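You operate a simulated robot arm through the tools that you are given. There is no shell and no other tool. Be economical: measure what you need, move in short steps, check, and stop when the job is done.

Carry out the task below with a simulated robot arm. There is one attempt and no reset: what you move stays moved.

## Task
Fit the plug head named on the trip card to the adapter and zip the other two into the pouch. Set down upright: round-pin plug head, flat-pin plug head.

It is judged by the outcome, as a careful person would: the job done as asked, and still so three seconds after it is handed in. It fails if anything else is knocked over, pushed out of place, dropped, spilled or broken.

## Robot
A 6-joint arm with a two-finger parallel gripper, fixed in place. Base frame: the origin is at the foot of the arm, x ahead of it, y to its left, z up; the work surface is at about z = 0. Units: mm, degrees, N and s.
With the tool pointing down near the work surface it reaches from about 140 to 580 mm from the base axis. Its first joint turns from -66.0 to 66.0 degrees. Payload 2.1 kg.
The TCP is the grasp point between the finger pads, 30 mm short of the fingertips. In the tool frame z runs along the fingers and y along their closing line. The gripper opens to 94 mm. The fingers are 28 mm wide and 10 mm thick; the gripper's body (50 by 96 mm) begins 55 mm behind the TCP.
Orientation is that of the tool frame in the base frame, as a unit quaternion [x, y, z, w]. With the fingers straight down and closing along the base's y, the tool's x points along the base's -x, its y along +y and its z along -z.

## Interface
- The arm moves only by the tool servo_tool. Its argument "motion" is a list of rows, each a list of 7 numbers: the opening, from 0 (shut) to 1 (fully open), then the shift along the base's x, y, z in units of 200 mm (1.0 is 200 mm), then the turn, a rotation vector about the base's x, y, z in units of 60 degrees (1.0 is 60 degrees). In form: [[claw, tx, ty, tz, wx, wy, wz], ...]. A call has 1 to 8 rows; each row is the pose to reach, as a shift and turn from the pose commanded when the call began. A call with a number of a shift or a turn outside -1 to 1 is refused whole. Each row takes 0.2 s and may step no farther than 50 mm and 8.6 degrees from the row before; otherwise, or with a gripper value out of range, the whole call is refused. Where a pose cannot be reached the arm comes as near as it can. A force on the tool above 70 N (or 10 N above the force at the start of the call, whichever is more), or a blocked arm, ends the call early, and 0.2 s more pass. Each finger travels about 72 mm/s and halts on what it meets, pressing with about 22 N; the grip force reading is that of the motor and also rises with nothing between the fingers. The clock runs only during rows and for 0.2 s after the last one: add rows that repeat a pose to give the fingers time. The reply holds the time, the measured pose of the TCP, the force on the tool along the base axes, the opening and the grip force, in the units named above and with some noise, with the torque about the TCP (base axes, N m) and any sound that the robot's microphone picked up.
- Cameras (640 x 400 px; columns grow to the right, rows downward): "scene" is fixed at [78.1, -393, 461.9]; the picture's right is [0.53, -0.85, 0.00], its down [-0.53, -0.33, -0.78] and it looks along [0.66, 0.41, -0.63] (base axes); focal length 214 px, centre (320, 200). "wrist" rides on the gripper at [76, 14, -102] in the tool frame; the picture's right is [-0.18, 0.98, 0.00], its down [-0.75, -0.14, -0.64] and it looks along [-0.63, -0.12, 0.77] (tool axes); focal length 243 px, centre (320, 200). There is no depth. A picture from a camera that has moved, and an enlarged one, comes with that camera's place and axes in the base frame and with its lens. The place of the scene camera against the robot may be out by one fixed shift of up to 25 mm in any direction.
- grab_frame(camera): a new picture of that camera. The clock stands still meanwhile.
- enlarge(camera, box): a new picture of the part [left, top, right, bottom] of that camera's present view, enlarged. The clock stands still meanwhile.
- hand_in(): hands the job in; it is judged then, once.

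Work in short steps. Places have to be worked out from the pictures, the camera data and where the tool is seen: move nearer, look again, correct. Check each grasp and each placing, and mend what went wrong. You have 120 turns and 64 pictures in all, those below and enlarged ones among them. Open the gripper and draw the arm clear of the work before you hand the job in, unless the task says otherwise; then end with one line.

The tools are called as a command line: name --pt "numbers of a row" for each row, then --argument value for the rest, lists and objects as JSON in quotes. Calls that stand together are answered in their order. servo_tool: Moves the arm, as the interface text tells. Its arguments: {"type":"object","properties":{"motion":{"type":"array"}},"required":["motion"]} The other tools are called the same way: grab_frame (camera) takes a picture; enlarge (camera, box) takes an enlarged picture of a part of a camera's view; hand_in () hands the job in.

At the start:

```text
t: 0.0
tcp_pos: [228.6, -134.6, 371.8]
orientation: [0.001, 1.0, -0.001, 0.0]
force: [-0.7, -0.7, -0.3]
torque: [-0.01, 0.01, 0.03]
finger_gap: 93.8
grasp_force: 0.0
```

scene: 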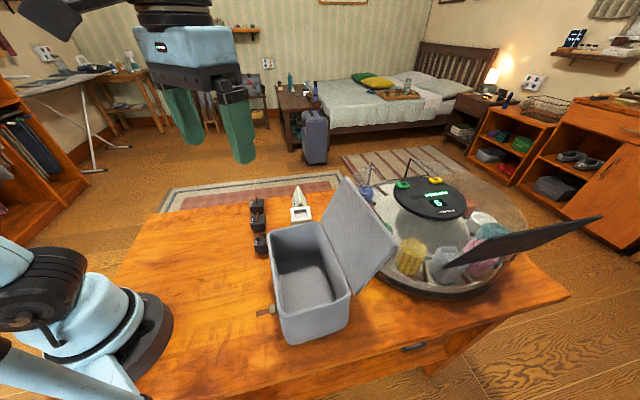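
wrist: 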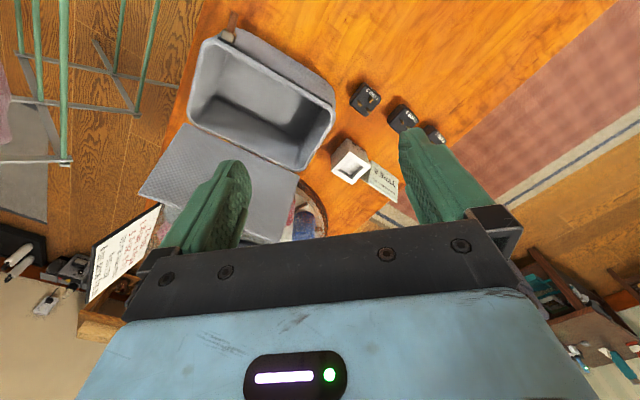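

The pictures show a pouch (box with open lid), three dark plug heads, a white adapter with a card, and a turntable with a panel. I'll enlarge the key areas to read them.

enlarge --camera "scene" --box '[230, 170, 350, 270]'

enlarge --camera "wrist" --box '[320, 70, 460, 210]'

enlarge --camera "scene" --box '[340, 150, 610, 310]'

enlarge --camera "wrist" --box '[80, 190, 180, 310]'

```text
4.00 times, centred on (290, 220) of scene
camera zoom: at [78.1, -393.0, 461.9], right [0.53, -0.85, 0.0], down [-0.53, -0.33, -0.78], along [0.66, 0.41, -0.63], focal length 858 px, centre (440, 120)
```

zoom: 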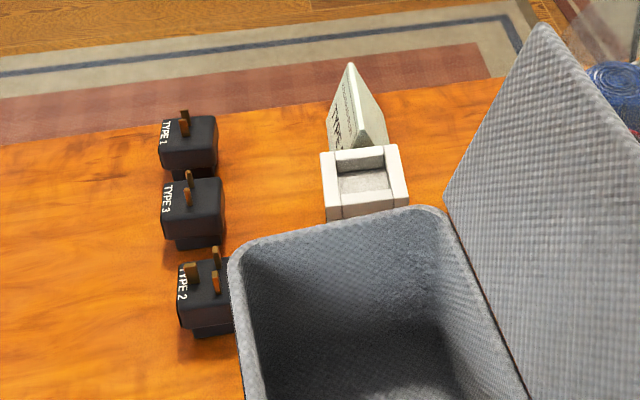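

```text
2.86 times, centred on (390, 140) of wrist
camera zoom: at [153.4, -120.4, 474.7], right [0.18, 0.98, 0.0], down [0.75, -0.14, 0.64], along [0.63, -0.12, -0.77], focal length 693 px, centre (120, 371)
```

zoom: 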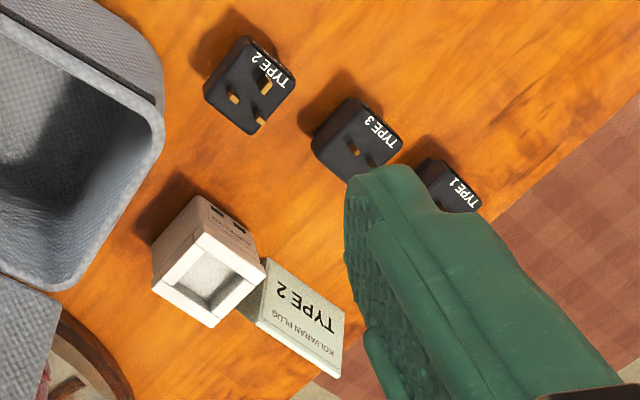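

```text
2.37 times, centred on (475, 230) of scene
camera zoom: at [78.1, -393.0, 461.9], right [0.53, -0.85, 0.0], down [-0.53, -0.33, -0.78], along [0.66, 0.41, -0.63], focal length 508 px, centre (-47, 129)
```

zoom: 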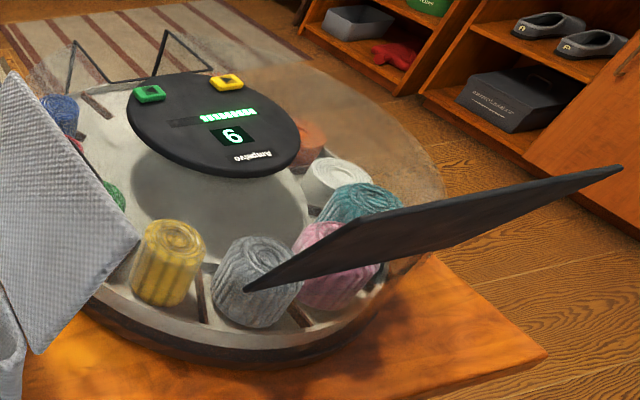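

```text
3.33 times, centred on (130, 250) of wrist
camera zoom: at [153.4, -120.4, 474.7], right [0.18, 0.98, 0.0], down [0.75, -0.14, 0.64], along [0.63, -0.12, -0.77], focal length 809 px, centre (953, 33)
```

zoom: 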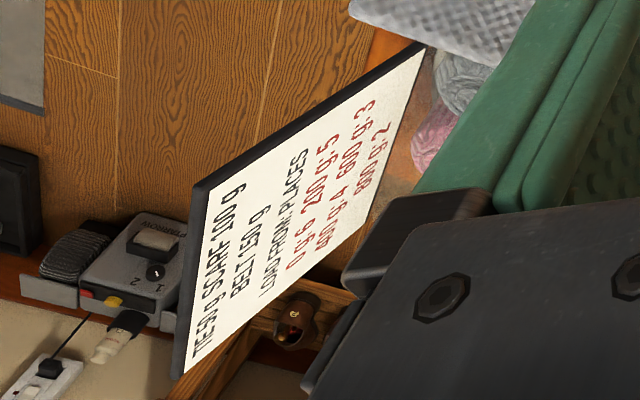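

The card says TYPE 2 (three-pin); so Types 1 and 3 go into the pouch upright. I move over the plugs to get a better look.

servo_tool --pt "1 0.02 0.2 -0.1 0 0 0" --pt "1 0.04 0.4 -0.2 0 0 0" --pt "1 0.06 0.57 -0.36 0 0 0" --pt "1 0.06 0.57 -0.5 0 0 0" --pt "1 0.06 0.57 -0.5 0 0 0"

grab_frame --camera "wrist"

enlarge --camera "scene" --box '[230, 170, 430, 350]'

```text
t: 1.2
tcp_pos: [241.3, -20.4, 271.4]
orientation: [0.0, 1.0, -0.001, 0.001]
force: [-0.5, 0.5, 0.0]
torque: [-0.03, 0.02, -0.02]
finger_gap: 94.1
grasp_force: 0.1
```

```text
57 pictures are left
camera wrist: at [165.6, -6.4, 374.3], right [0.18, 0.98, 0.0], down [0.75, -0.14, 0.64], along [0.63, -0.12, -0.77], focal length 243 px, centre (320, 200)
```

wrist: 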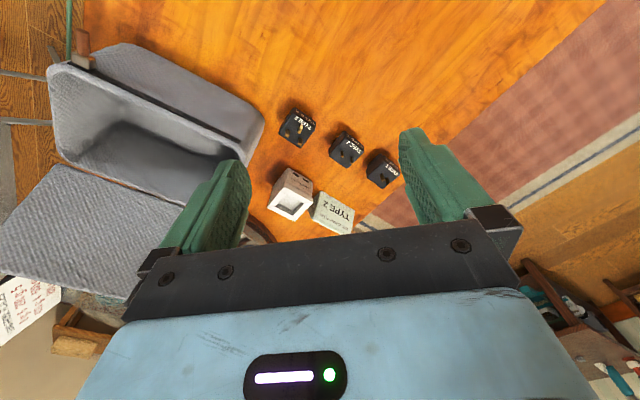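

```text
2.22 times, centred on (330, 260) of scene
camera zoom: at [78.1, -393.0, 461.9], right [0.53, -0.85, 0.0], down [-0.53, -0.33, -0.78], along [0.66, 0.41, -0.63], focal length 477 px, centre (298, 67)
```

zoom: 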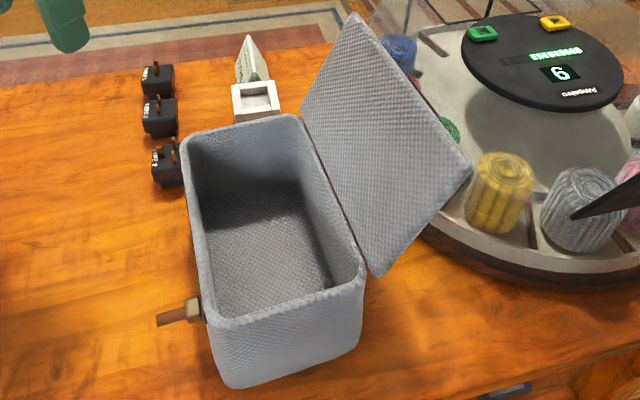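

I enlarge the wrist view on plugs and adapter to measure places, pins and orientation.

enlarge --camera "wrist" --box '[255, 90, 415, 240]'

enlarge --camera "wrist" --box '[0, 0, 280, 180]'

```text
2.67 times, centred on (335, 165) of wrist
camera zoom: at [165.6, -6.4, 374.3], right [0.18, 0.98, 0.0], down [0.75, -0.14, 0.64], along [0.63, -0.12, -0.77], focal length 647 px, centre (280, 293)
```

zoom: 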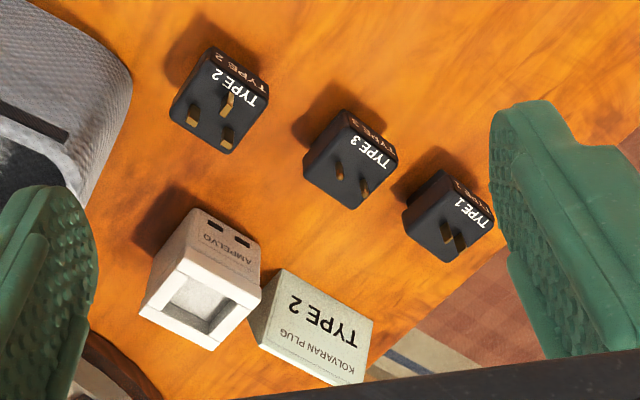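

```text
2.22 times, centred on (140, 90) of wrist
camera zoom: at [165.6, -6.4, 374.3], right [0.18, 0.98, 0.0], down [0.75, -0.14, 0.64], along [0.63, -0.12, -0.77], focal length 539 px, centre (720, 444)
```

zoom: 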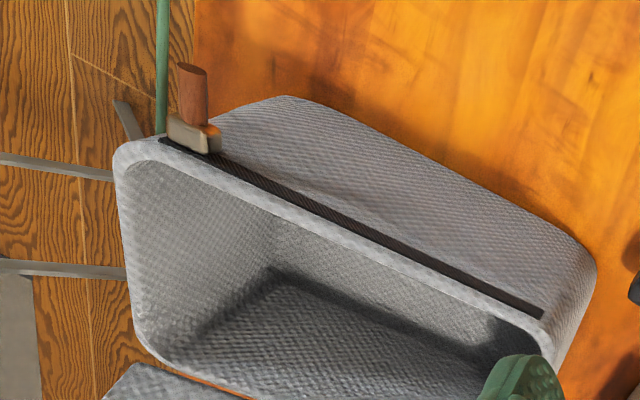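

Everything shares a yaw of about 50° (plugs at ≈(312,-70), (356,1), (405,57); adapter ≈(427,-107); pouch with a zip track along its near side). I turn the gripper 50° and hover above the Type 2 plug for a closer look.

servo_tool --pt "1 0.06 -0.04 -0.05 0 0 0.14" --pt "1 0.12 -0.08 -0.1 0 0 0.28" --pt "1 0.18 -0.12 -0.2 0 0 0.42" --pt "1 0.24 -0.16 -0.3 0 0 0.56" --pt "1 0.3 -0.2 -0.38 0 0 0.7" --pt "1 0.35 -0.25 -0.45 0 0 0.833" --pt "1 0.35 -0.25 -0.45 0 0 0.833"

grab_frame --camera "wrist"

```text
t: 2.8
tcp_pos: [311.8, -70.3, 183.3]
orientation: [-0.422, 0.906, 0.0, 0.001]
force: [-0.3, -0.2, -0.2]
torque: [0.01, 0.01, 0.03]
finger_gap: 94.0
grasp_force: 0.1
```

```text
53 pictures are left
camera wrist: at [252.0, -121.3, 285.2], right [-0.64, 0.77, 0.0], down [0.59, 0.49, 0.64], along [0.5, 0.41, -0.77], focal length 243 px, centre (320, 200)
```

wrist: 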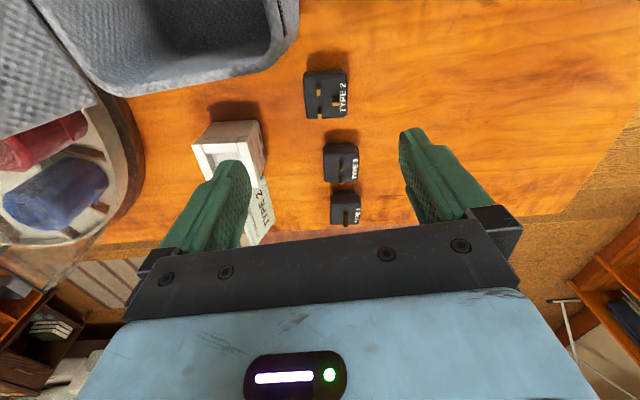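

Type 2 lies nearly under the TCP. I enlarge for precise size and angle.

enlarge --camera "wrist" --box '[270, 40, 390, 115]'

enlarge --camera "wrist" --box '[180, 85, 380, 235]'

```text
5.33 times, centred on (330, 78) of wrist
camera zoom: at [252.0, -121.3, 285.2], right [-0.64, 0.77, 0.0], down [0.59, 0.49, 0.64], along [0.5, 0.41, -0.77], focal length 1294 px, centre (267, 853)
```

zoom: 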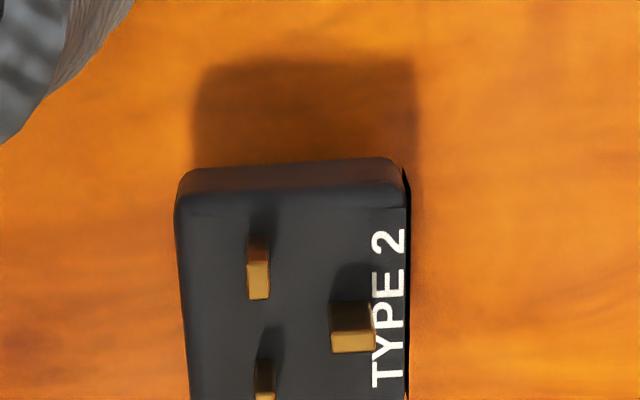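

```text
2.67 times, centred on (280, 160) of wrist
camera zoom: at [252.0, -121.3, 285.2], right [-0.64, 0.77, 0.0], down [0.59, 0.49, 0.64], along [0.5, 0.41, -0.77], focal length 647 px, centre (427, 307)
```

zoom: 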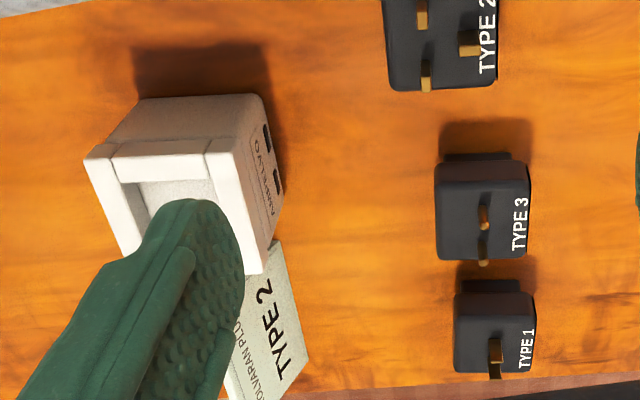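

Type 2's body is about 40×38 mm, centre ≈(309,-67), yaw ≈43.5°. I correct and descend partway, then recheck.

servo_tool --pt "1 -0.007 0.01 -0.15 0 0 -0.05" --pt "1 -0.014 0.017 -0.3 0 0 -0.106" --pt "1 -0.014 0.017 -0.4 0 0 -0.106" --pt "1 -0.014 0.017 -0.4 0 0 -0.106"

grab_frame --camera "wrist"

enlarge --camera "scene" --box '[220, 170, 340, 260]'

```text
t: 3.8
tcp_pos: [309.2, -68.0, 102.5]
orientation: [-0.372, 0.928, -0.001, 0.001]
force: [-0.2, 0.0, -0.1]
torque: [0.01, -0.01, 0.0]
finger_gap: 94.1
grasp_force: 0.0
```

```text
50 pictures are left
camera wrist: at [244.9, -111.4, 204.9], right [-0.54, 0.84, 0.0], down [0.64, 0.42, 0.64], along [0.54, 0.35, -0.77], focal length 243 px, centre (320, 200)
```

wrist: 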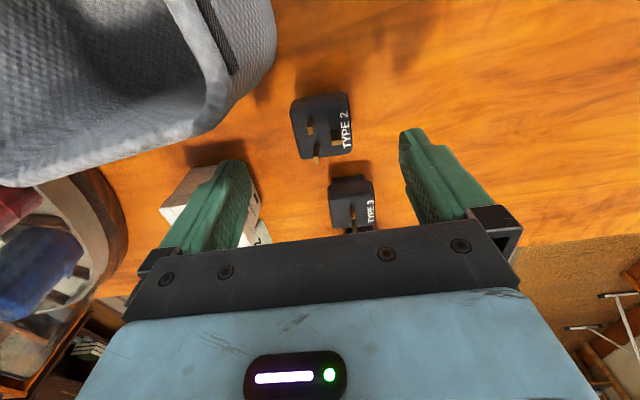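

```text
4.44 times, centred on (280, 215) of scene
camera zoom: at [78.1, -393.0, 461.9], right [0.53, -0.85, 0.0], down [-0.53, -0.33, -0.78], along [0.66, 0.41, -0.63], focal length 953 px, centre (498, 133)
```

zoom: 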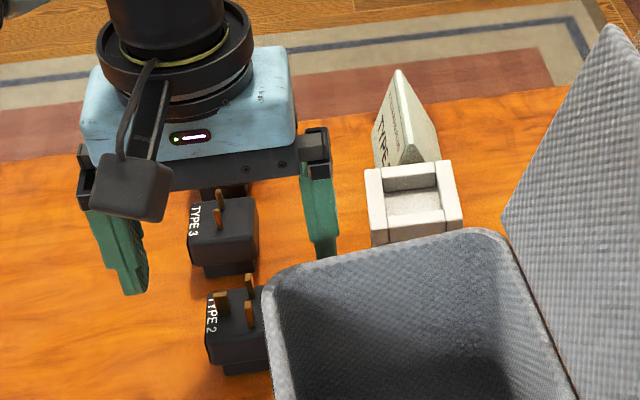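

Alignment confirmed: centre ≈(307,-68), yaw ≈42°. I descend to z≈47 (fingertips ≈17, on the body above the foot) and close.

servo_tool --pt "1 -0.01 0 -0.14 0 0 -0.028" --pt "1 -0.01 0 -0.277 0 0 -0.028" --pt "1 -0.01 0 -0.277 0 0 -0.028" --pt "0.3 -0.01 0 -0.277 0 0 -0.028" --pt "0.3 -0.01 0 -0.277 0 0 -0.028" --pt "0.3 -0.01 0 -0.277 0 0 -0.028" --pt "0.3 -0.01 0 -0.277 0 0 -0.028"

grab_frame --camera "wrist"

```text
t: 5.4
tcp_pos: [306.0, -67.4, 47.4]
orientation: [-0.357, 0.934, -0.001, 0.001]
force: [0.1, 0.1, -0.5]
torque: [-0.03, 0.0, -0.02]
finger_gap: 40.9
grasp_force: 21.5
```

```text
48 pictures are left
camera wrist: at [239.6, -108.2, 149.4], right [-0.52, 0.85, 0.0], down [0.65, 0.4, 0.64], along [0.55, 0.33, -0.77], focal length 243 px, centre (320, 200)
```

wrist: 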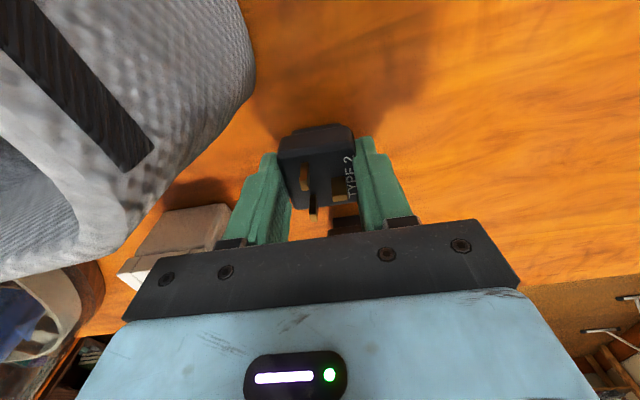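

Type 2 is held (gap 40.9). I lift straight up and move to where the adapter is visible beside the fingers.

servo_tool --pt "0.3 0 0 0.15 0 0 0" --pt "0.3 0 0 0.35 0 0 0" --pt "0.3 0 0.02 0.5 0 0 0" --pt "0.3 0.08 0.08 0.61 0 0 0" --pt "0.3 0.19 0.13 0.61 0 0 0" --pt "0.3 0.19 0.13 0.61 0 0 0"

grab_frame --camera "wrist"

enlarge --camera "wrist" --box '[140, 90, 300, 190]'

enlarge --camera "scene" --box '[220, 140, 340, 240]'

```text
t: 6.8
tcp_pos: [345.7, -41.1, 168.6]
orientation: [-0.357, 0.934, -0.002, 0.001]
force: [0.0, 0.1, -0.3]
torque: [0.0, -0.01, -0.02]
finger_gap: 40.8
grasp_force: 22.0
```

```text
47 pictures are left
camera wrist: at [279.2, -83.0, 270.9], right [-0.52, 0.85, 0.0], down [0.65, 0.4, 0.64], along [0.55, 0.33, -0.77], focal length 243 px, centre (320, 200)
```

wrist: 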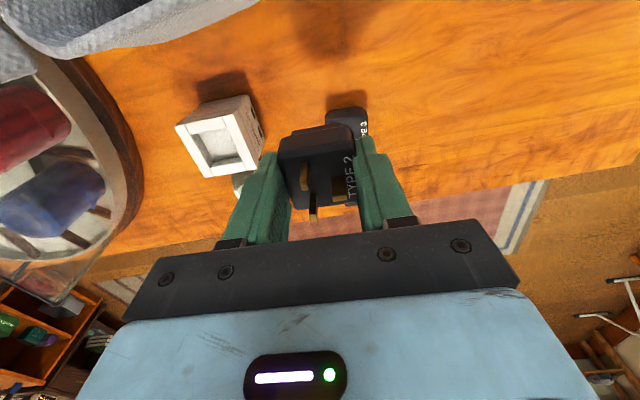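

```text
4.00 times, centred on (220, 140) of wrist
camera zoom: at [279.2, -83.0, 270.9], right [-0.52, 0.85, 0.0], down [0.65, 0.4, 0.64], along [0.55, 0.33, -0.77], focal length 970 px, centre (720, 440)
```

zoom: 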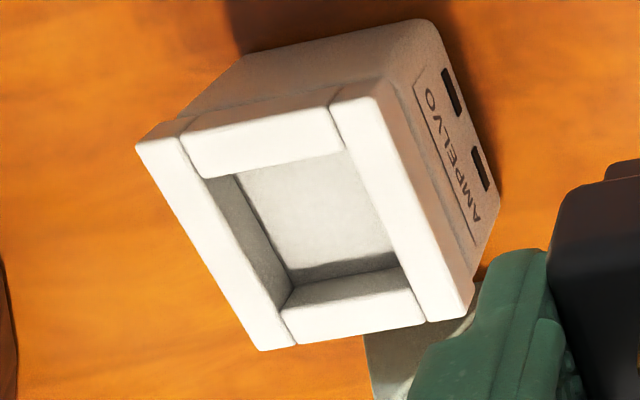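

```text
4.00 times, centred on (280, 190) of scene
camera zoom: at [78.2, -393.0, 461.9], right [0.53, -0.85, 0.0], down [-0.53, -0.33, -0.78], along [0.66, 0.41, -0.63], focal length 858 px, centre (480, 240)
```

zoom: 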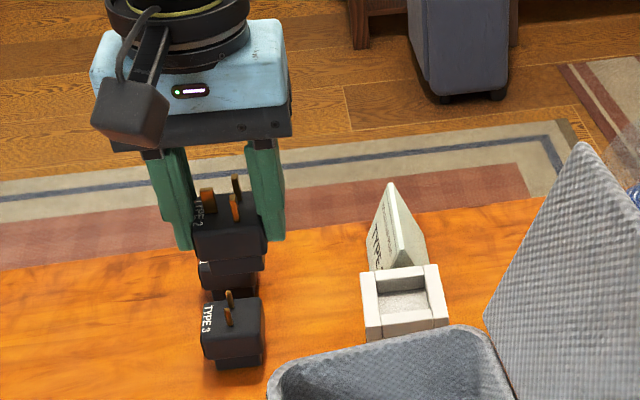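

The adapter's recess is a square facing up (yaw ≈43°, rim z≈58, centre ≈(428,-109)). I go lower beside it for an accurate measurement, and turn 1.4° to match.

servo_tool --pt "0.3 0.06 0.015 -0.1 0 0 0.012" --pt "0.3 0.13 0.03 -0.2 0 0 0.023" --pt "0.3 0.13 0.03 -0.268 0 0 0.023" --pt "0.3 0.13 0.03 -0.268 0 0 0.023"

enlarge --camera "wrist" --box '[110, 85, 270, 215]'

enlarge --camera "scene" --box '[240, 150, 340, 230]'

```text
t: 7.8
tcp_pos: [371.5, -35.9, 114.9]
orientation: [-0.369, 0.93, 0.0, 0.001]
force: [-0.4, 0.3, -1.1]
torque: [0.02, -0.02, 0.02]
finger_gap: 40.7
grasp_force: 22.4
```

```text
3.08 times, centred on (190, 150) of wrist
camera zoom: at [306.7, -78.1, 217.2], right [-0.54, 0.84, 0.0], down [0.64, 0.41, 0.64], along [0.54, 0.35, -0.77], focal length 746 px, centre (720, 354)
```

zoom: 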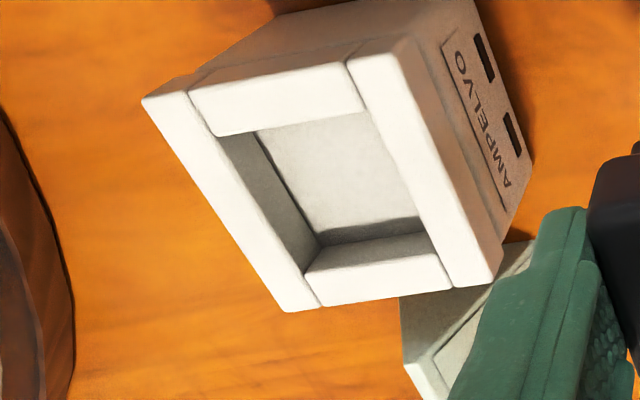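

```text
5.00 times, centred on (290, 190) of scene
camera zoom: at [78.2, -393.0, 461.9], right [0.53, -0.85, 0.0], down [-0.53, -0.33, -0.78], along [0.66, 0.41, -0.63], focal length 1072 px, centre (470, 250)
```

zoom: 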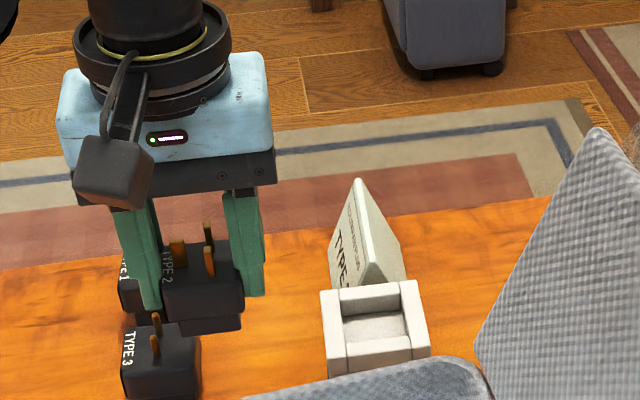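

Adapter centre ≈(424,-108.5), rim z≈60, yaw ≈42°. I hover the plug over it at z≈128, coming from the label side to stay away from the card.

servo_tool --pt "0.3 -0.067 -0.06 0.065 0 0 0" --pt "0.3 0.05 -0.16 0.065 0 0 -0.01" --pt "0.3 0.16 -0.265 0.065 0 0 -0.017" --pt "0.3 0.262 -0.363 0.065 0 0 -0.017" --pt "0.3 0.262 -0.363 0.065 0 0 -0.017"

grab_frame --camera "wrist"

enlarge --camera "scene" --box '[240, 150, 360, 240]'

```text
t: 9.0
tcp_pos: [423.7, -106.4, 129.9]
orientation: [-0.361, 0.933, 0.0, 0.001]
force: [0.4, -0.3, -1.7]
torque: [0.0, -0.02, -0.02]
finger_gap: 40.9
grasp_force: 22.2
```

```text
42 pictures are left
camera wrist: at [358.1, -148.2, 232.0], right [-0.53, 0.85, 0.0], down [0.65, 0.4, 0.64], along [0.55, 0.34, -0.77], focal length 243 px, centre (320, 200)
```

wrist: 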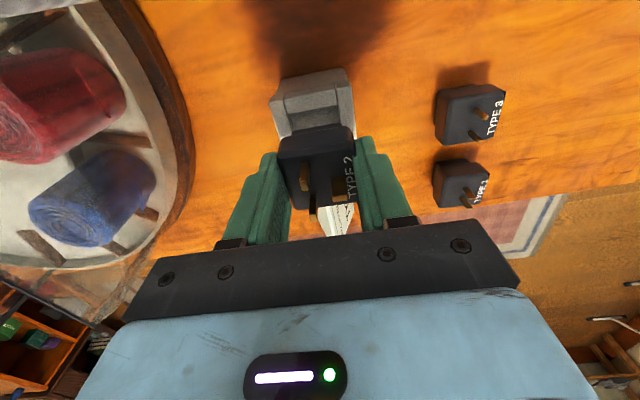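

```text
4.44 times, centred on (300, 195) of scene
camera zoom: at [78.2, -393.0, 461.9], right [0.53, -0.85, 0.0], down [-0.53, -0.33, -0.78], along [0.66, 0.41, -0.63], focal length 953 px, centre (409, 222)
```

zoom: 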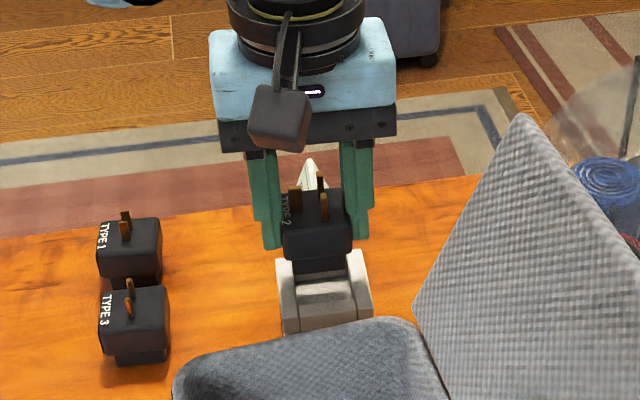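

I enlarge to measure plug versus adapter alignment.

enlarge --camera "wrist" --box '[255, 55, 375, 155]'

enlarge --camera "scene" --box '[280, 175, 330, 215]'

```text
4.00 times, centred on (315, 105) of wrist
camera zoom: at [358.1, -148.2, 232.0], right [-0.53, 0.85, 0.0], down [0.65, 0.4, 0.64], along [0.55, 0.34, -0.77], focal length 970 px, centre (340, 580)
```

zoom: 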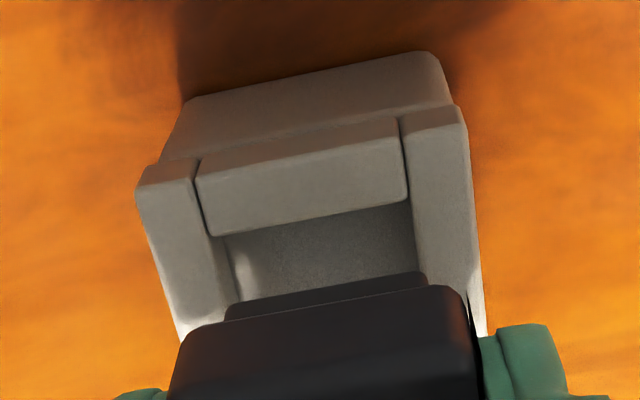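

```text
10.00 times, centred on (305, 195) of scene
camera zoom: at [78.2, -393.0, 461.9], right [0.53, -0.85, 0.0], down [-0.53, -0.33, -0.78], along [0.66, 0.41, -0.63], focal length 2145 px, centre (470, 250)
```

zoom: 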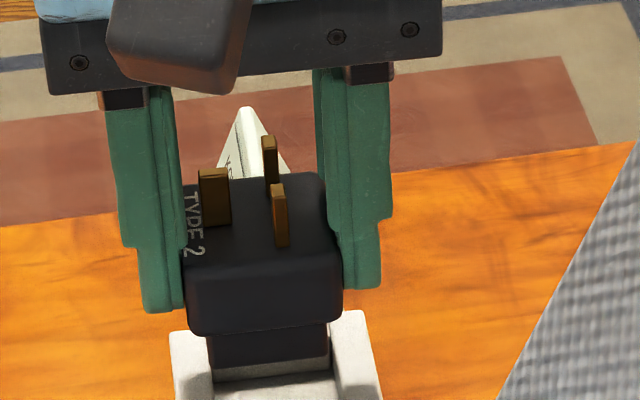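

Foot (≈32 mm) over recess (≈36 mm): offset about 1–2 mm laterally. I trim that and lower to just above the rim.

servo_tool --pt "0.3 0.004 -0.006 -0.04 0 0 0.008" --pt "0.3 0.004 -0.006 -0.09 0 0 0.008" --pt "0.3 0.004 -0.006 -0.09 0 0 0.008"

enlarge --camera "wrist" --box '[255, 75, 375, 175]'

enlarge --camera "scene" --box '[280, 180, 330, 220]'

```text
t: 9.8
tcp_pos: [424.7, -106.4, 110.5]
orientation: [-0.366, 0.931, -0.001, 0.002]
force: [-0.6, 0.1, -0.1]
torque: [0.0, 0.0, 0.0]
finger_gap: 41.3
grasp_force: 21.9
```

```text
4.00 times, centred on (315, 125) of wrist
camera zoom: at [358.6, -149.4, 213.4], right [-0.53, 0.85, 0.0], down [0.65, 0.41, 0.64], along [0.55, 0.34, -0.77], focal length 970 px, centre (340, 500)
```

zoom: 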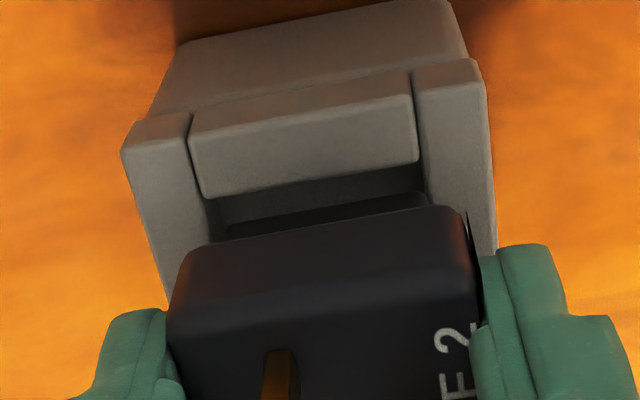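

```text
10.00 times, centred on (305, 200) of scene
camera zoom: at [78.1, -393.0, 461.9], right [0.53, -0.85, 0.0], down [-0.53, -0.33, -0.78], along [0.66, 0.41, -0.63], focal length 2145 px, centre (470, 200)
```

zoom: 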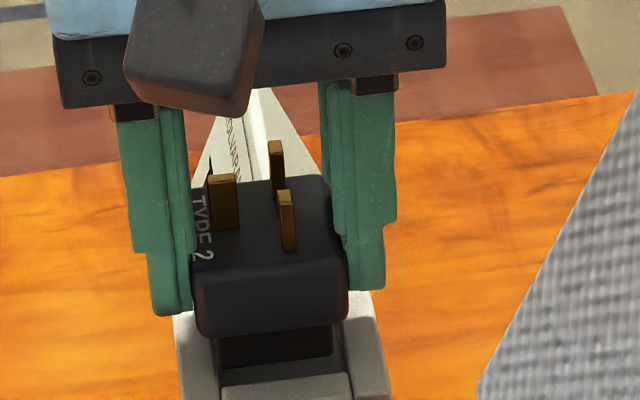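

Still ≈1–1.3 mm towards the label side; I shift it and lower gently 8 mm, watching the force.

servo_tool --pt "0.3 0.0035 -0.006 0 0 0 0" --pt "0.3 0.0035 -0.006 -0.02 0 0 0" --pt "0.3 0.0035 -0.006 -0.04 0 0 0" --pt "0.3 0.0035 -0.006 -0.04 0 0 0"

enlarge --camera "wrist" --box '[255, 75, 375, 175]'

```text
t: 10.8
tcp_pos: [424.4, -109.7, 103.0]
orientation: [-0.366, 0.931, -0.001, 0.001]
force: [-0.3, -0.4, -0.6]
torque: [-0.02, 0.01, -0.03]
finger_gap: 41.0
grasp_force: 22.2
```

```text
4.00 times, centred on (315, 125) of wrist
camera zoom: at [359.0, -151.5, 204.5], right [-0.53, 0.85, 0.0], down [0.65, 0.41, 0.64], along [0.55, 0.34, -0.77], focal length 970 px, centre (340, 500)
```

zoom: 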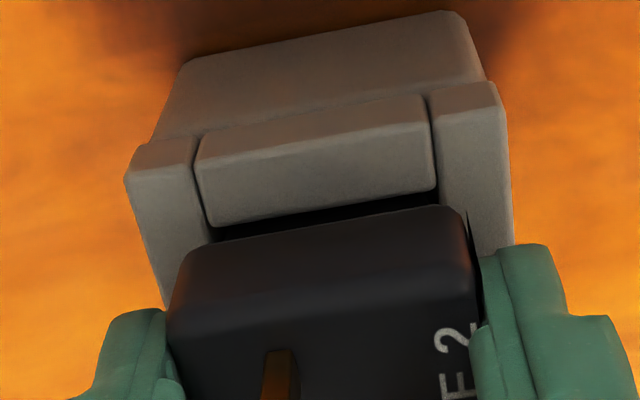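

No contact force and the foot has entered the recess. I continue down slowly till it seats.

servo_tool --pt "0.3 0 0 -0.01 0 0 0" --pt "0.3 0 0 -0.02 0 0 0" --pt "0.3 0 0 -0.025 0 0 0" --pt "0.3 0 0 -0.025 0 0 0"

```text
t: 11.8
tcp_pos: [424.3, -110.1, 97.3]
orientation: [-0.364, 0.931, 0.0, 0.001]
force: [0.3, -0.4, 0.1]
torque: [0.03, 0.04, 0.01]
finger_gap: 40.9
grasp_force: 22.0
```

servo_tool --pt "0.3 0 0 -0.007 0 0 0" --pt "0.3 0 0 -0.014 0 0 0" --pt "0.3 0 0 -0.014 0 0 0"

enlarge --camera "scene" --box '[280, 180, 330, 220]'

enlarge --camera "wrist" --box '[255, 75, 375, 175]'

```text
t: 12.6
tcp_pos: [423.7, -110.6, 94.5]
orientation: [-0.365, 0.931, -0.001, 0.0]
force: [2.6, -0.7, 9.4]
torque: [0.01, -0.04, -0.02]
finger_gap: 41.1
grasp_force: 22.1
```

```text
10.00 times, centred on (305, 200) of scene
camera zoom: at [78.1, -393.0, 461.9], right [0.53, -0.85, 0.0], down [-0.53, -0.33, -0.78], along [0.66, 0.41, -0.63], focal length 2145 px, centre (470, 200)
```

zoom: 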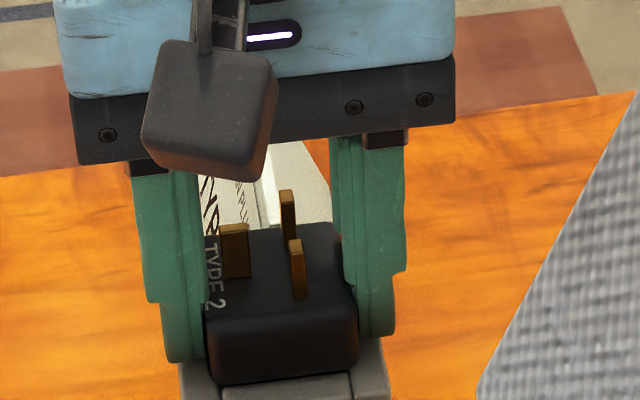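

```text
4.00 times, centred on (315, 125) of wrist
camera zoom: at [358.7, -152.0, 197.1], right [-0.53, 0.85, 0.0], down [0.65, 0.41, 0.64], along [0.55, 0.34, -0.77], focal length 970 px, centre (340, 500)
```

zoom: 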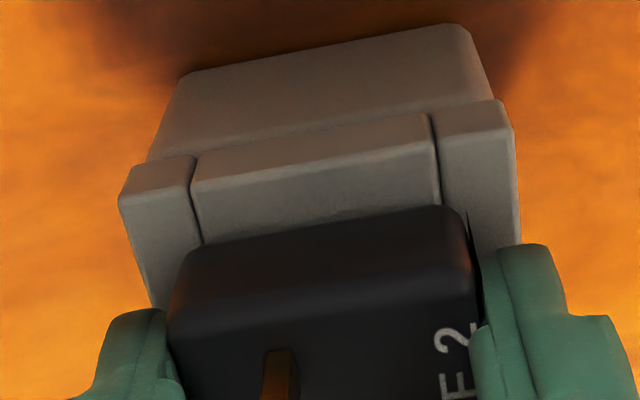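

It's seated with ~9 N contact. I press a bit more to check for a click or further travel.

servo_tool --pt "0.3 0 0 -0.007 0 0 0" --pt "0.3 0 0 -0.014 0 0 0" --pt "0.3 0 0 -0.014 0 0 0"

```text
t: 13.4
tcp_pos: [423.8, -109.1, 92.9]
orientation: [-0.365, 0.931, 0.0, 0.001]
force: [-6.0, 0.1, 32.8]
torque: [0.12, 0.32, -0.02]
finger_gap: 41.0
grasp_force: 22.2
```

Firm bottoming at ~33 N, no click. I relax, open, and lift clear.

servo_tool --pt "0.3 0 0 0.01 0 0 0" --pt "0.62 0 0 0.01 0 0 0" --pt "0.62 0 0 0.01 0 0 0" --pt "0.62 0 0 0.1 0 0 0" --pt "0.62 0 0 0.3 0 0 0" --pt "0.62 -0.08 0.07 0.45 0 0 0" --pt "0.62 -0.2 0.2 0.45 0 0 0" --pt "0.62 -0.2 0.2 0.45 0 0 0"

grab_frame --camera "wrist"

enlarge --camera "scene" --box '[240, 165, 340, 235]'

```text
t: 15.2
tcp_pos: [383.4, -66.5, 182.4]
orientation: [-0.365, 0.931, -0.001, 0.002]
force: [-0.2, -0.4, 0.6]
torque: [-0.01, -0.03, -0.02]
finger_gap: 58.2
grasp_force: 0.0
```

```text
33 pictures are left
camera wrist: at [318.0, -108.8, 284.3], right [-0.53, 0.85, 0.0], down [0.65, 0.41, 0.64], along [0.55, 0.34, -0.77], focal length 243 px, centre (320, 200)
```

wrist: 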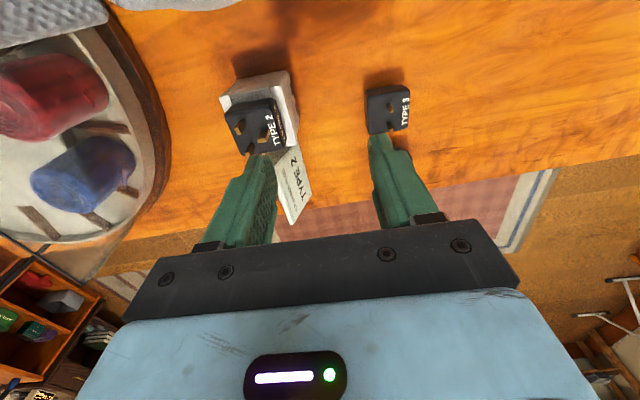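

```text
5.71 times, centred on (290, 200) of scene
camera zoom: at [78.1, -393.0, 461.9], right [0.53, -0.85, 0.0], down [-0.53, -0.33, -0.78], along [0.66, 0.41, -0.63], focal length 1226 px, centre (491, 200)
```

zoom: 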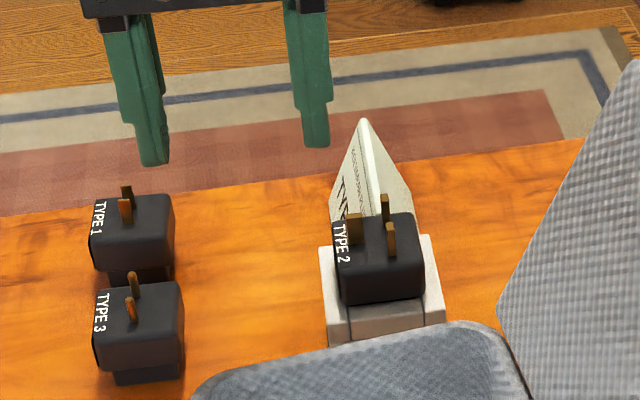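

Type 2 is seated squarely in the adapter. Next is Type 3 at ≈(357.5,-1.5): I hover above it.

servo_tool --pt "0.8 -0.04 0.12 0 0 0 0" --pt "1 -0.09 0.24 -0.05 0 0 0" --pt "1 -0.13 0.325 -0.2 0 0 0" --pt "1 -0.13 0.325 -0.36 0 0 0" --pt "1 -0.13 0.325 -0.36 0 0 0"

grab_frame --camera "wrist"

```text
t: 16.4
tcp_pos: [358.7, -4.7, 109.2]
orientation: [-0.365, 0.931, 0.0, 0.002]
force: [-0.7, 0.0, 1.0]
torque: [-0.02, 0.01, 0.0]
finger_gap: 93.9
grasp_force: 0.1
```

```text
31 pictures are left
camera wrist: at [293.2, -46.8, 211.2], right [-0.53, 0.85, 0.0], down [0.65, 0.41, 0.64], along [0.55, 0.34, -0.77], focal length 243 px, centre (320, 200)
```

wrist: 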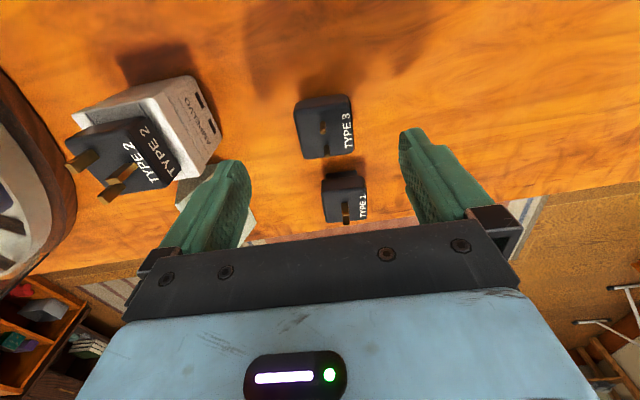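

Type 3 centre ≈(355,-2.7). I descend to z≈52 (higher grasp so that the gripper body stays above the pouch rim, ≈100 mm) and close.

servo_tool --pt "1 -0.019 0.01 -0.1 0 0 -0.01" --pt "1 -0.019 0.01 -0.285 0 0 -0.01" --pt "1 -0.019 0.01 -0.285 0 0 -0.01" --pt "0.3 -0.019 0.01 -0.285 0 0 -0.01" --pt "0.3 -0.019 0.01 -0.285 0 0 -0.01" --pt "0.3 -0.019 0.01 -0.285 0 0 -0.01" --pt "0.3 -0.019 0.01 -0.285 0 0 -0.01"

```text
t: 18.0
tcp_pos: [355.7, -1.5, 50.0]
orientation: [-0.36, 0.933, -0.001, 0.001]
force: [0.4, -0.1, 0.8]
torque: [0.0, -0.01, -0.01]
finger_gap: 41.0
grasp_force: 22.6
```

Gripped (41.0). I lift and carry to a viewpoint next to the pouch to measure it from above.

servo_tool --pt "0.3 0 0 0.22 0 0 0" --pt "0.3 0 0 0.45 0 0 0" --pt "0.3 -0.1 -0.1 0.6 0 0 0.03" --pt "0.3 -0.23 -0.23 0.75 0 0 0.06" --pt "0.3 -0.38 -0.38 0.87 0 0 0.09" --pt "0.3 -0.54 -0.54 0.95 0 0 0.12" --pt "0.3 -0.7 -0.7 1.0 0 0 0.12" --pt "0.3 -0.74 -0.76 1.0 0 0 0.12"

grab_frame --camera "wrist"

```text
t: 19.8
tcp_pos: [204.0, -155.4, 253.9]
orientation: [-0.418, 0.908, 0.0, 0.001]
force: [0.5, 0.3, 0.2]
torque: [-0.03, -0.02, 0.03]
finger_gap: 41.4
grasp_force: 22.0
```

```text
30 pictures are left
camera wrist: at [144.4, -205.2, 355.5], right [-0.63, 0.78, 0.0], down [0.6, 0.48, 0.64], along [0.5, 0.4, -0.77], focal length 243 px, centre (320, 200)
```

wrist: 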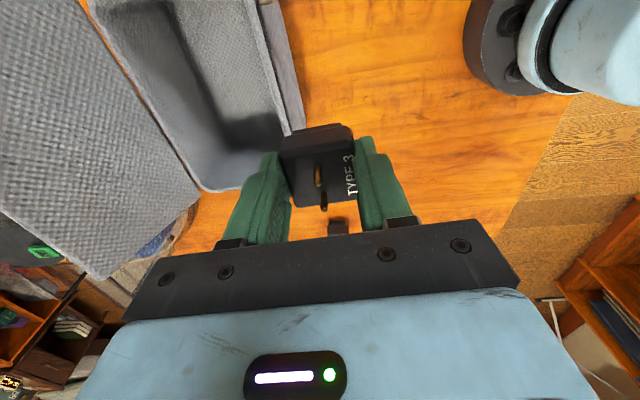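

Pouch: centre ≈(280,-233), yaw ≈49.7°, interior about 175×120, rim ≈100. Type 3 goes in its near half, at ≈(258,-258); I traverse above it first.

servo_tool --pt "0.3 0.08 -0.15 -0.05 0 0 0.005" --pt "0.3 0.16 -0.31 -0.12 0 0 0.005" --pt "0.3 0.24 -0.46 -0.2 0 0 0.005" --pt "0.3 0.271 -0.514 -0.3 0 0 0.005" --pt "0.3 0.271 -0.514 -0.34 0 0 0.005" --pt "0.3 0.271 -0.514 -0.34 0 0 0.005"

grab_frame --camera "wrist"

grab_frame --camera "scene"

```text
t: 21.2
tcp_pos: [260.5, -257.9, 182.9]
orientation: [-0.421, 0.907, 0.0, 0.0]
force: [0.1, -0.3, -0.4]
torque: [-0.03, 0.01, 0.02]
finger_gap: 40.9
grasp_force: 21.8
```

```text
29 pictures are left
camera wrist: at [200.6, -308.2, 285.8], right [-0.63, 0.78, 0.0], down [0.59, 0.48, 0.64], along [0.5, 0.41, -0.77], focal length 243 px, centre (320, 200)
```

wrist: 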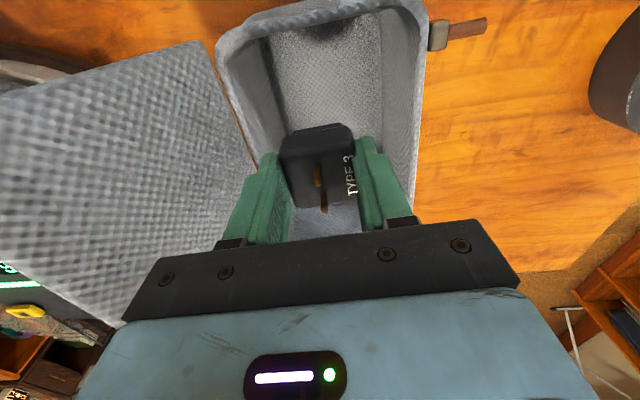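

```text
28 pictures are left
```

scene: 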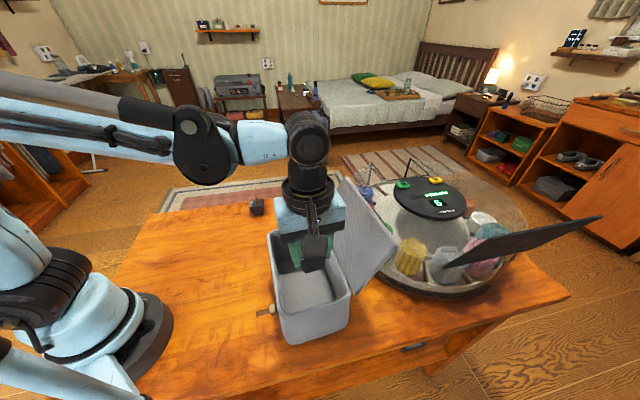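

In view, the plug is ≈11 mm too close to the hinge side; I shift it to centre and lower toward the floor.

servo_tool --pt "0.3 -0.038 0.033 0 0 0 0" --pt "0.3 -0.038 0.033 -0.2 0 0 0" --pt "0.3 -0.038 0.033 -0.4 0 0 0" --pt "0.3 -0.038 0.033 -0.57 0 0 0" --pt "0.3 -0.038 0.033 -0.6 0 0 0" --pt "0.3 -0.038 0.033 -0.6 0 0 0"

```text
t: 22.6
tcp_pos: [253.5, -252.1, 63.2]
orientation: [-0.419, 0.908, -0.001, 0.002]
force: [0.5, -0.6, -1.4]
torque: [0.02, 0.01, 0.01]
finger_gap: 40.8
grasp_force: 23.0
```

Free so far; I lower in small steps until it touches the floor.

servo_tool --pt "0.3 0 0 -0.015 0 0 0" --pt "0.3 0 0 -0.03 0 0 0" --pt "0.3 0 0 -0.04 0 0 0" --pt "0.3 0 0 -0.04 0 0 0"

```text
t: 23.6
tcp_pos: [254.4, -251.9, 57.1]
orientation: [-0.42, 0.907, -0.001, 0.0]
force: [-0.3, -4.2, 20.1]
torque: [-0.11, 0.01, 0.03]
finger_gap: 41.2
grasp_force: 21.7
```

Contact at z≈57 (20 N). I ease up 1.5 mm, open, and lift out.

servo_tool --pt "0.3 0 0 0.008 0 0 0" --pt "0.62 0 0 0.008 0 0 0" --pt "0.62 0 0 0.008 0 0 0" --pt "0.62 0 0 0.12 0 0 0" --pt "0.62 0 0 0.35 0 0 0" --pt "0.62 0 0 0.58 0 0 0" --pt "0.62 0 0 0.8 0 0 0" --pt "0.62 0 0 0.8 0 0 0"

grab_frame --camera "wrist"

```text
t: 25.4
tcp_pos: [251.5, -250.2, 216.7]
orientation: [-0.421, 0.907, -0.001, 0.001]
force: [-0.1, -0.2, 0.2]
torque: [0.03, 0.04, 0.01]
finger_gap: 58.4
grasp_force: 0.1
```

```text
27 pictures are left
camera wrist: at [192.1, -300.2, 320.0], right [-0.63, 0.78, 0.0], down [0.59, 0.48, 0.64], along [0.5, 0.4, -0.77], focal length 243 px, centre (320, 200)
```

wrist: 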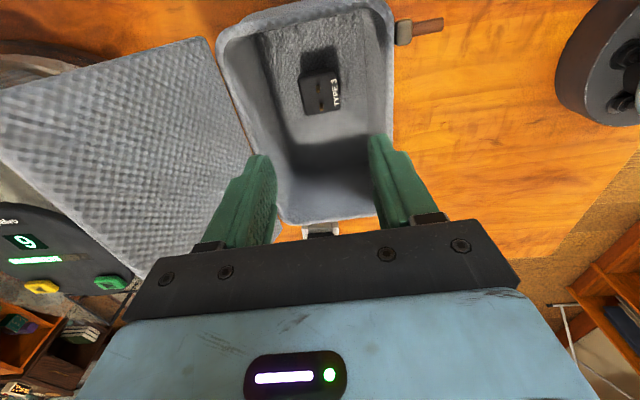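

Type 3 stands upright in the pouch. Now I travel high to the Type 1 plug near (403,54).

servo_tool --pt "0.7 0.1 0.19 0 0 0 -0.02" --pt "0.8 0.2 0.39 0 0 0 -0.04" --pt "1 0.3 0.59 0 0 0 -0.06" --pt "1 0.4 0.79 0 0 0 -0.09" --pt "1 0.5 0.98 0 0 0 -0.12" --pt "1 0.5 0.98 0 0 0 -0.12"

servo_tool --pt "1 0.1 0.18 0 0 0 0" --pt "1 0.2 0.36 -0.06 0 0 0" --pt "1 0.255 0.53 -0.2 0 0 0" --pt "1 0.255 0.53 -0.4 0 0 0" --pt "1 0.255 0.53 -0.53 0 0 0" --pt "1 0.255 0.53 -0.53 0 0 0"

grab_frame --camera "wrist"

```text
t: 26.8
tcp_pos: [352.3, -56.6, 220.1]
orientation: [-0.361, 0.933, -0.001, 0.001]
force: [0.1, -0.5, 0.0]
torque: [0.0, 0.01, 0.01]
finger_gap: 93.9
grasp_force: 0.1
```

```text
t: 28.2
tcp_pos: [404.6, 51.5, 110.8]
orientation: [-0.363, 0.932, 0.0, 0.001]
force: [-0.2, -0.7, 0.7]
torque: [0.0, 0.04, 0.04]
finger_gap: 94.1
grasp_force: 0.0
```

```text
26 pictures are left
camera wrist: at [338.4, 9.6, 212.5], right [-0.53, 0.85, 0.0], down [0.65, 0.4, 0.64], along [0.55, 0.34, -0.77], focal length 243 px, centre (320, 200)
```

wrist: 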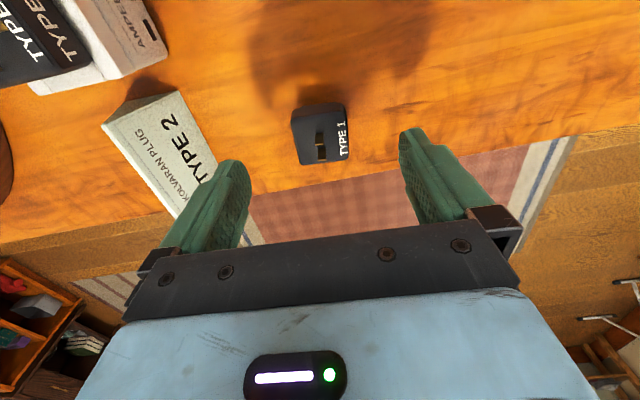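

Type 1 centre ≈(406.4,53.8). I narrow the opening to stay off the card, descend to z≈51 and grip.

servo_tool --pt "0.75 0.009 0.011 0 0 0 0" --pt "0.75 0.009 0.011 -0.15 0 0 0" --pt "0.75 0.009 0.011 -0.295 0 0 0" --pt "0.75 0.009 0.011 -0.295 0 0 0" --pt "0.3 0.009 0.011 -0.295 0 0 0" --pt "0.3 0.009 0.011 -0.295 0 0 0" --pt "0.3 0.009 0.011 -0.295 0 0 0"

grab_frame --camera "wrist"

```text
t: 29.8
tcp_pos: [406.0, 53.0, 50.4]
orientation: [-0.363, 0.932, -0.001, 0.001]
force: [0.6, 0.1, 0.4]
torque: [0.0, 0.0, -0.02]
finger_gap: 41.0
grasp_force: 21.6
```

```text
25 pictures are left
camera wrist: at [339.9, 11.7, 153.7], right [-0.53, 0.85, 0.0], down [0.65, 0.4, 0.64], along [0.55, 0.34, -0.77], focal length 243 px, centre (320, 200)
```

wrist: 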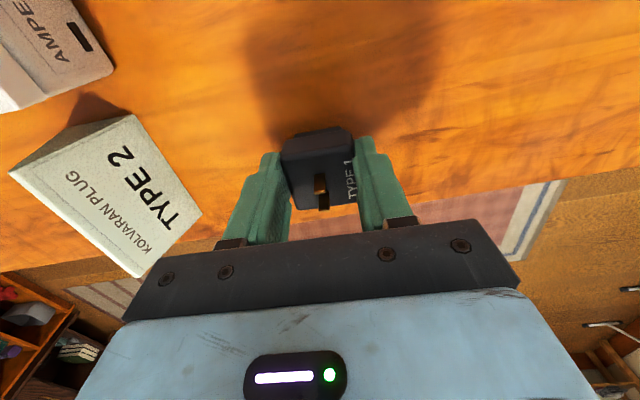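

Gripped cleanly, card untouched. I lift and carry Type 1 to above the far half of the pouch, ≈(302,-207).

servo_tool --pt "0.3 0 0 0.2 0 0 0" --pt "0.3 0 0 0.42 0 0 0" --pt "0.3 -0.03 -0.05 0.64 0 0 0" --pt "0.3 -0.09 -0.2 0.82 0 0 0.03" --pt "0.3 -0.17 -0.4 0.85 0 0 0.06" --pt "0.3 -0.25 -0.6 0.85 0 0 0.09" --pt "0.3 -0.33 -0.8 0.85 0 0 0.12" --pt "0.3 -0.33 -0.8 0.85 0 0 0.12"

servo_tool --pt "0.3 -0.07 -0.17 0 0 0 0" --pt "0.3 -0.14 -0.34 0 0 0 0" --pt "0.3 -0.187 -0.498 -0.1 0 0 0" --pt "0.3 -0.187 -0.498 -0.2 0 0 0" --pt "0.3 -0.187 -0.498 -0.2 0 0 0"

grab_frame --camera "wrist"

```text
t: 31.6
tcp_pos: [340.1, -107.9, 222.9]
orientation: [-0.421, 0.907, -0.001, 0.0]
force: [-0.8, 0.2, 0.3]
torque: [0.02, 0.0, 0.03]
finger_gap: 40.9
grasp_force: 21.7
```

```text
t: 32.8
tcp_pos: [300.6, -208.0, 184.3]
orientation: [-0.42, 0.908, -0.001, 0.002]
force: [-1.3, 1.0, -1.2]
torque: [0.02, 0.01, -0.04]
finger_gap: 41.2
grasp_force: 21.8
```

```text
24 pictures are left
camera wrist: at [240.1, -257.9, 286.1], right [-0.63, 0.78, 0.0], down [0.59, 0.48, 0.64], along [0.5, 0.41, -0.77], focal length 243 px, centre (320, 200)
```

wrist: 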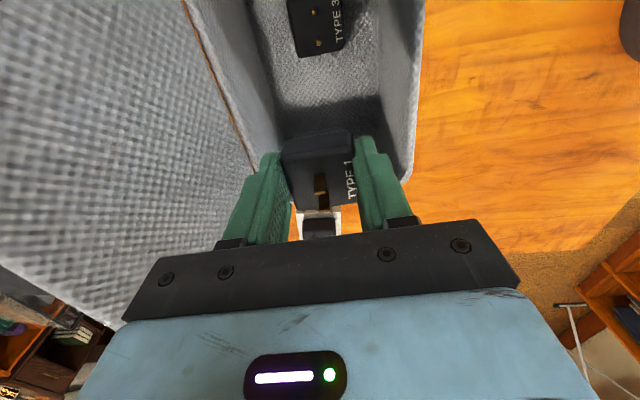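

I centre it slightly (toward the front and away from the end wall) and lower to just above the floor.

servo_tool --pt "0.3 -0.036 0.004 0 0 0 0" --pt "0.3 -0.036 0.004 -0.2 0 0 0" --pt "0.3 -0.036 0.004 -0.4 0 0 0" --pt "0.3 -0.036 0.004 -0.57 0 0 0" --pt "0.3 -0.036 0.004 -0.61 0 0 0" --pt "0.3 -0.036 0.004 -0.625 0 0 0" --pt "0.3 -0.036 0.004 -0.635 0 0 0" --pt "0.3 -0.036 0.004 -0.635 0 0 0"

```text
t: 34.6
tcp_pos: [295.3, -203.4, 54.9]
orientation: [-0.42, 0.908, 0.0, 0.001]
force: [4.6, 1.9, 18.1]
torque: [0.07, -0.11, 0.01]
finger_gap: 41.0
grasp_force: 22.3
```

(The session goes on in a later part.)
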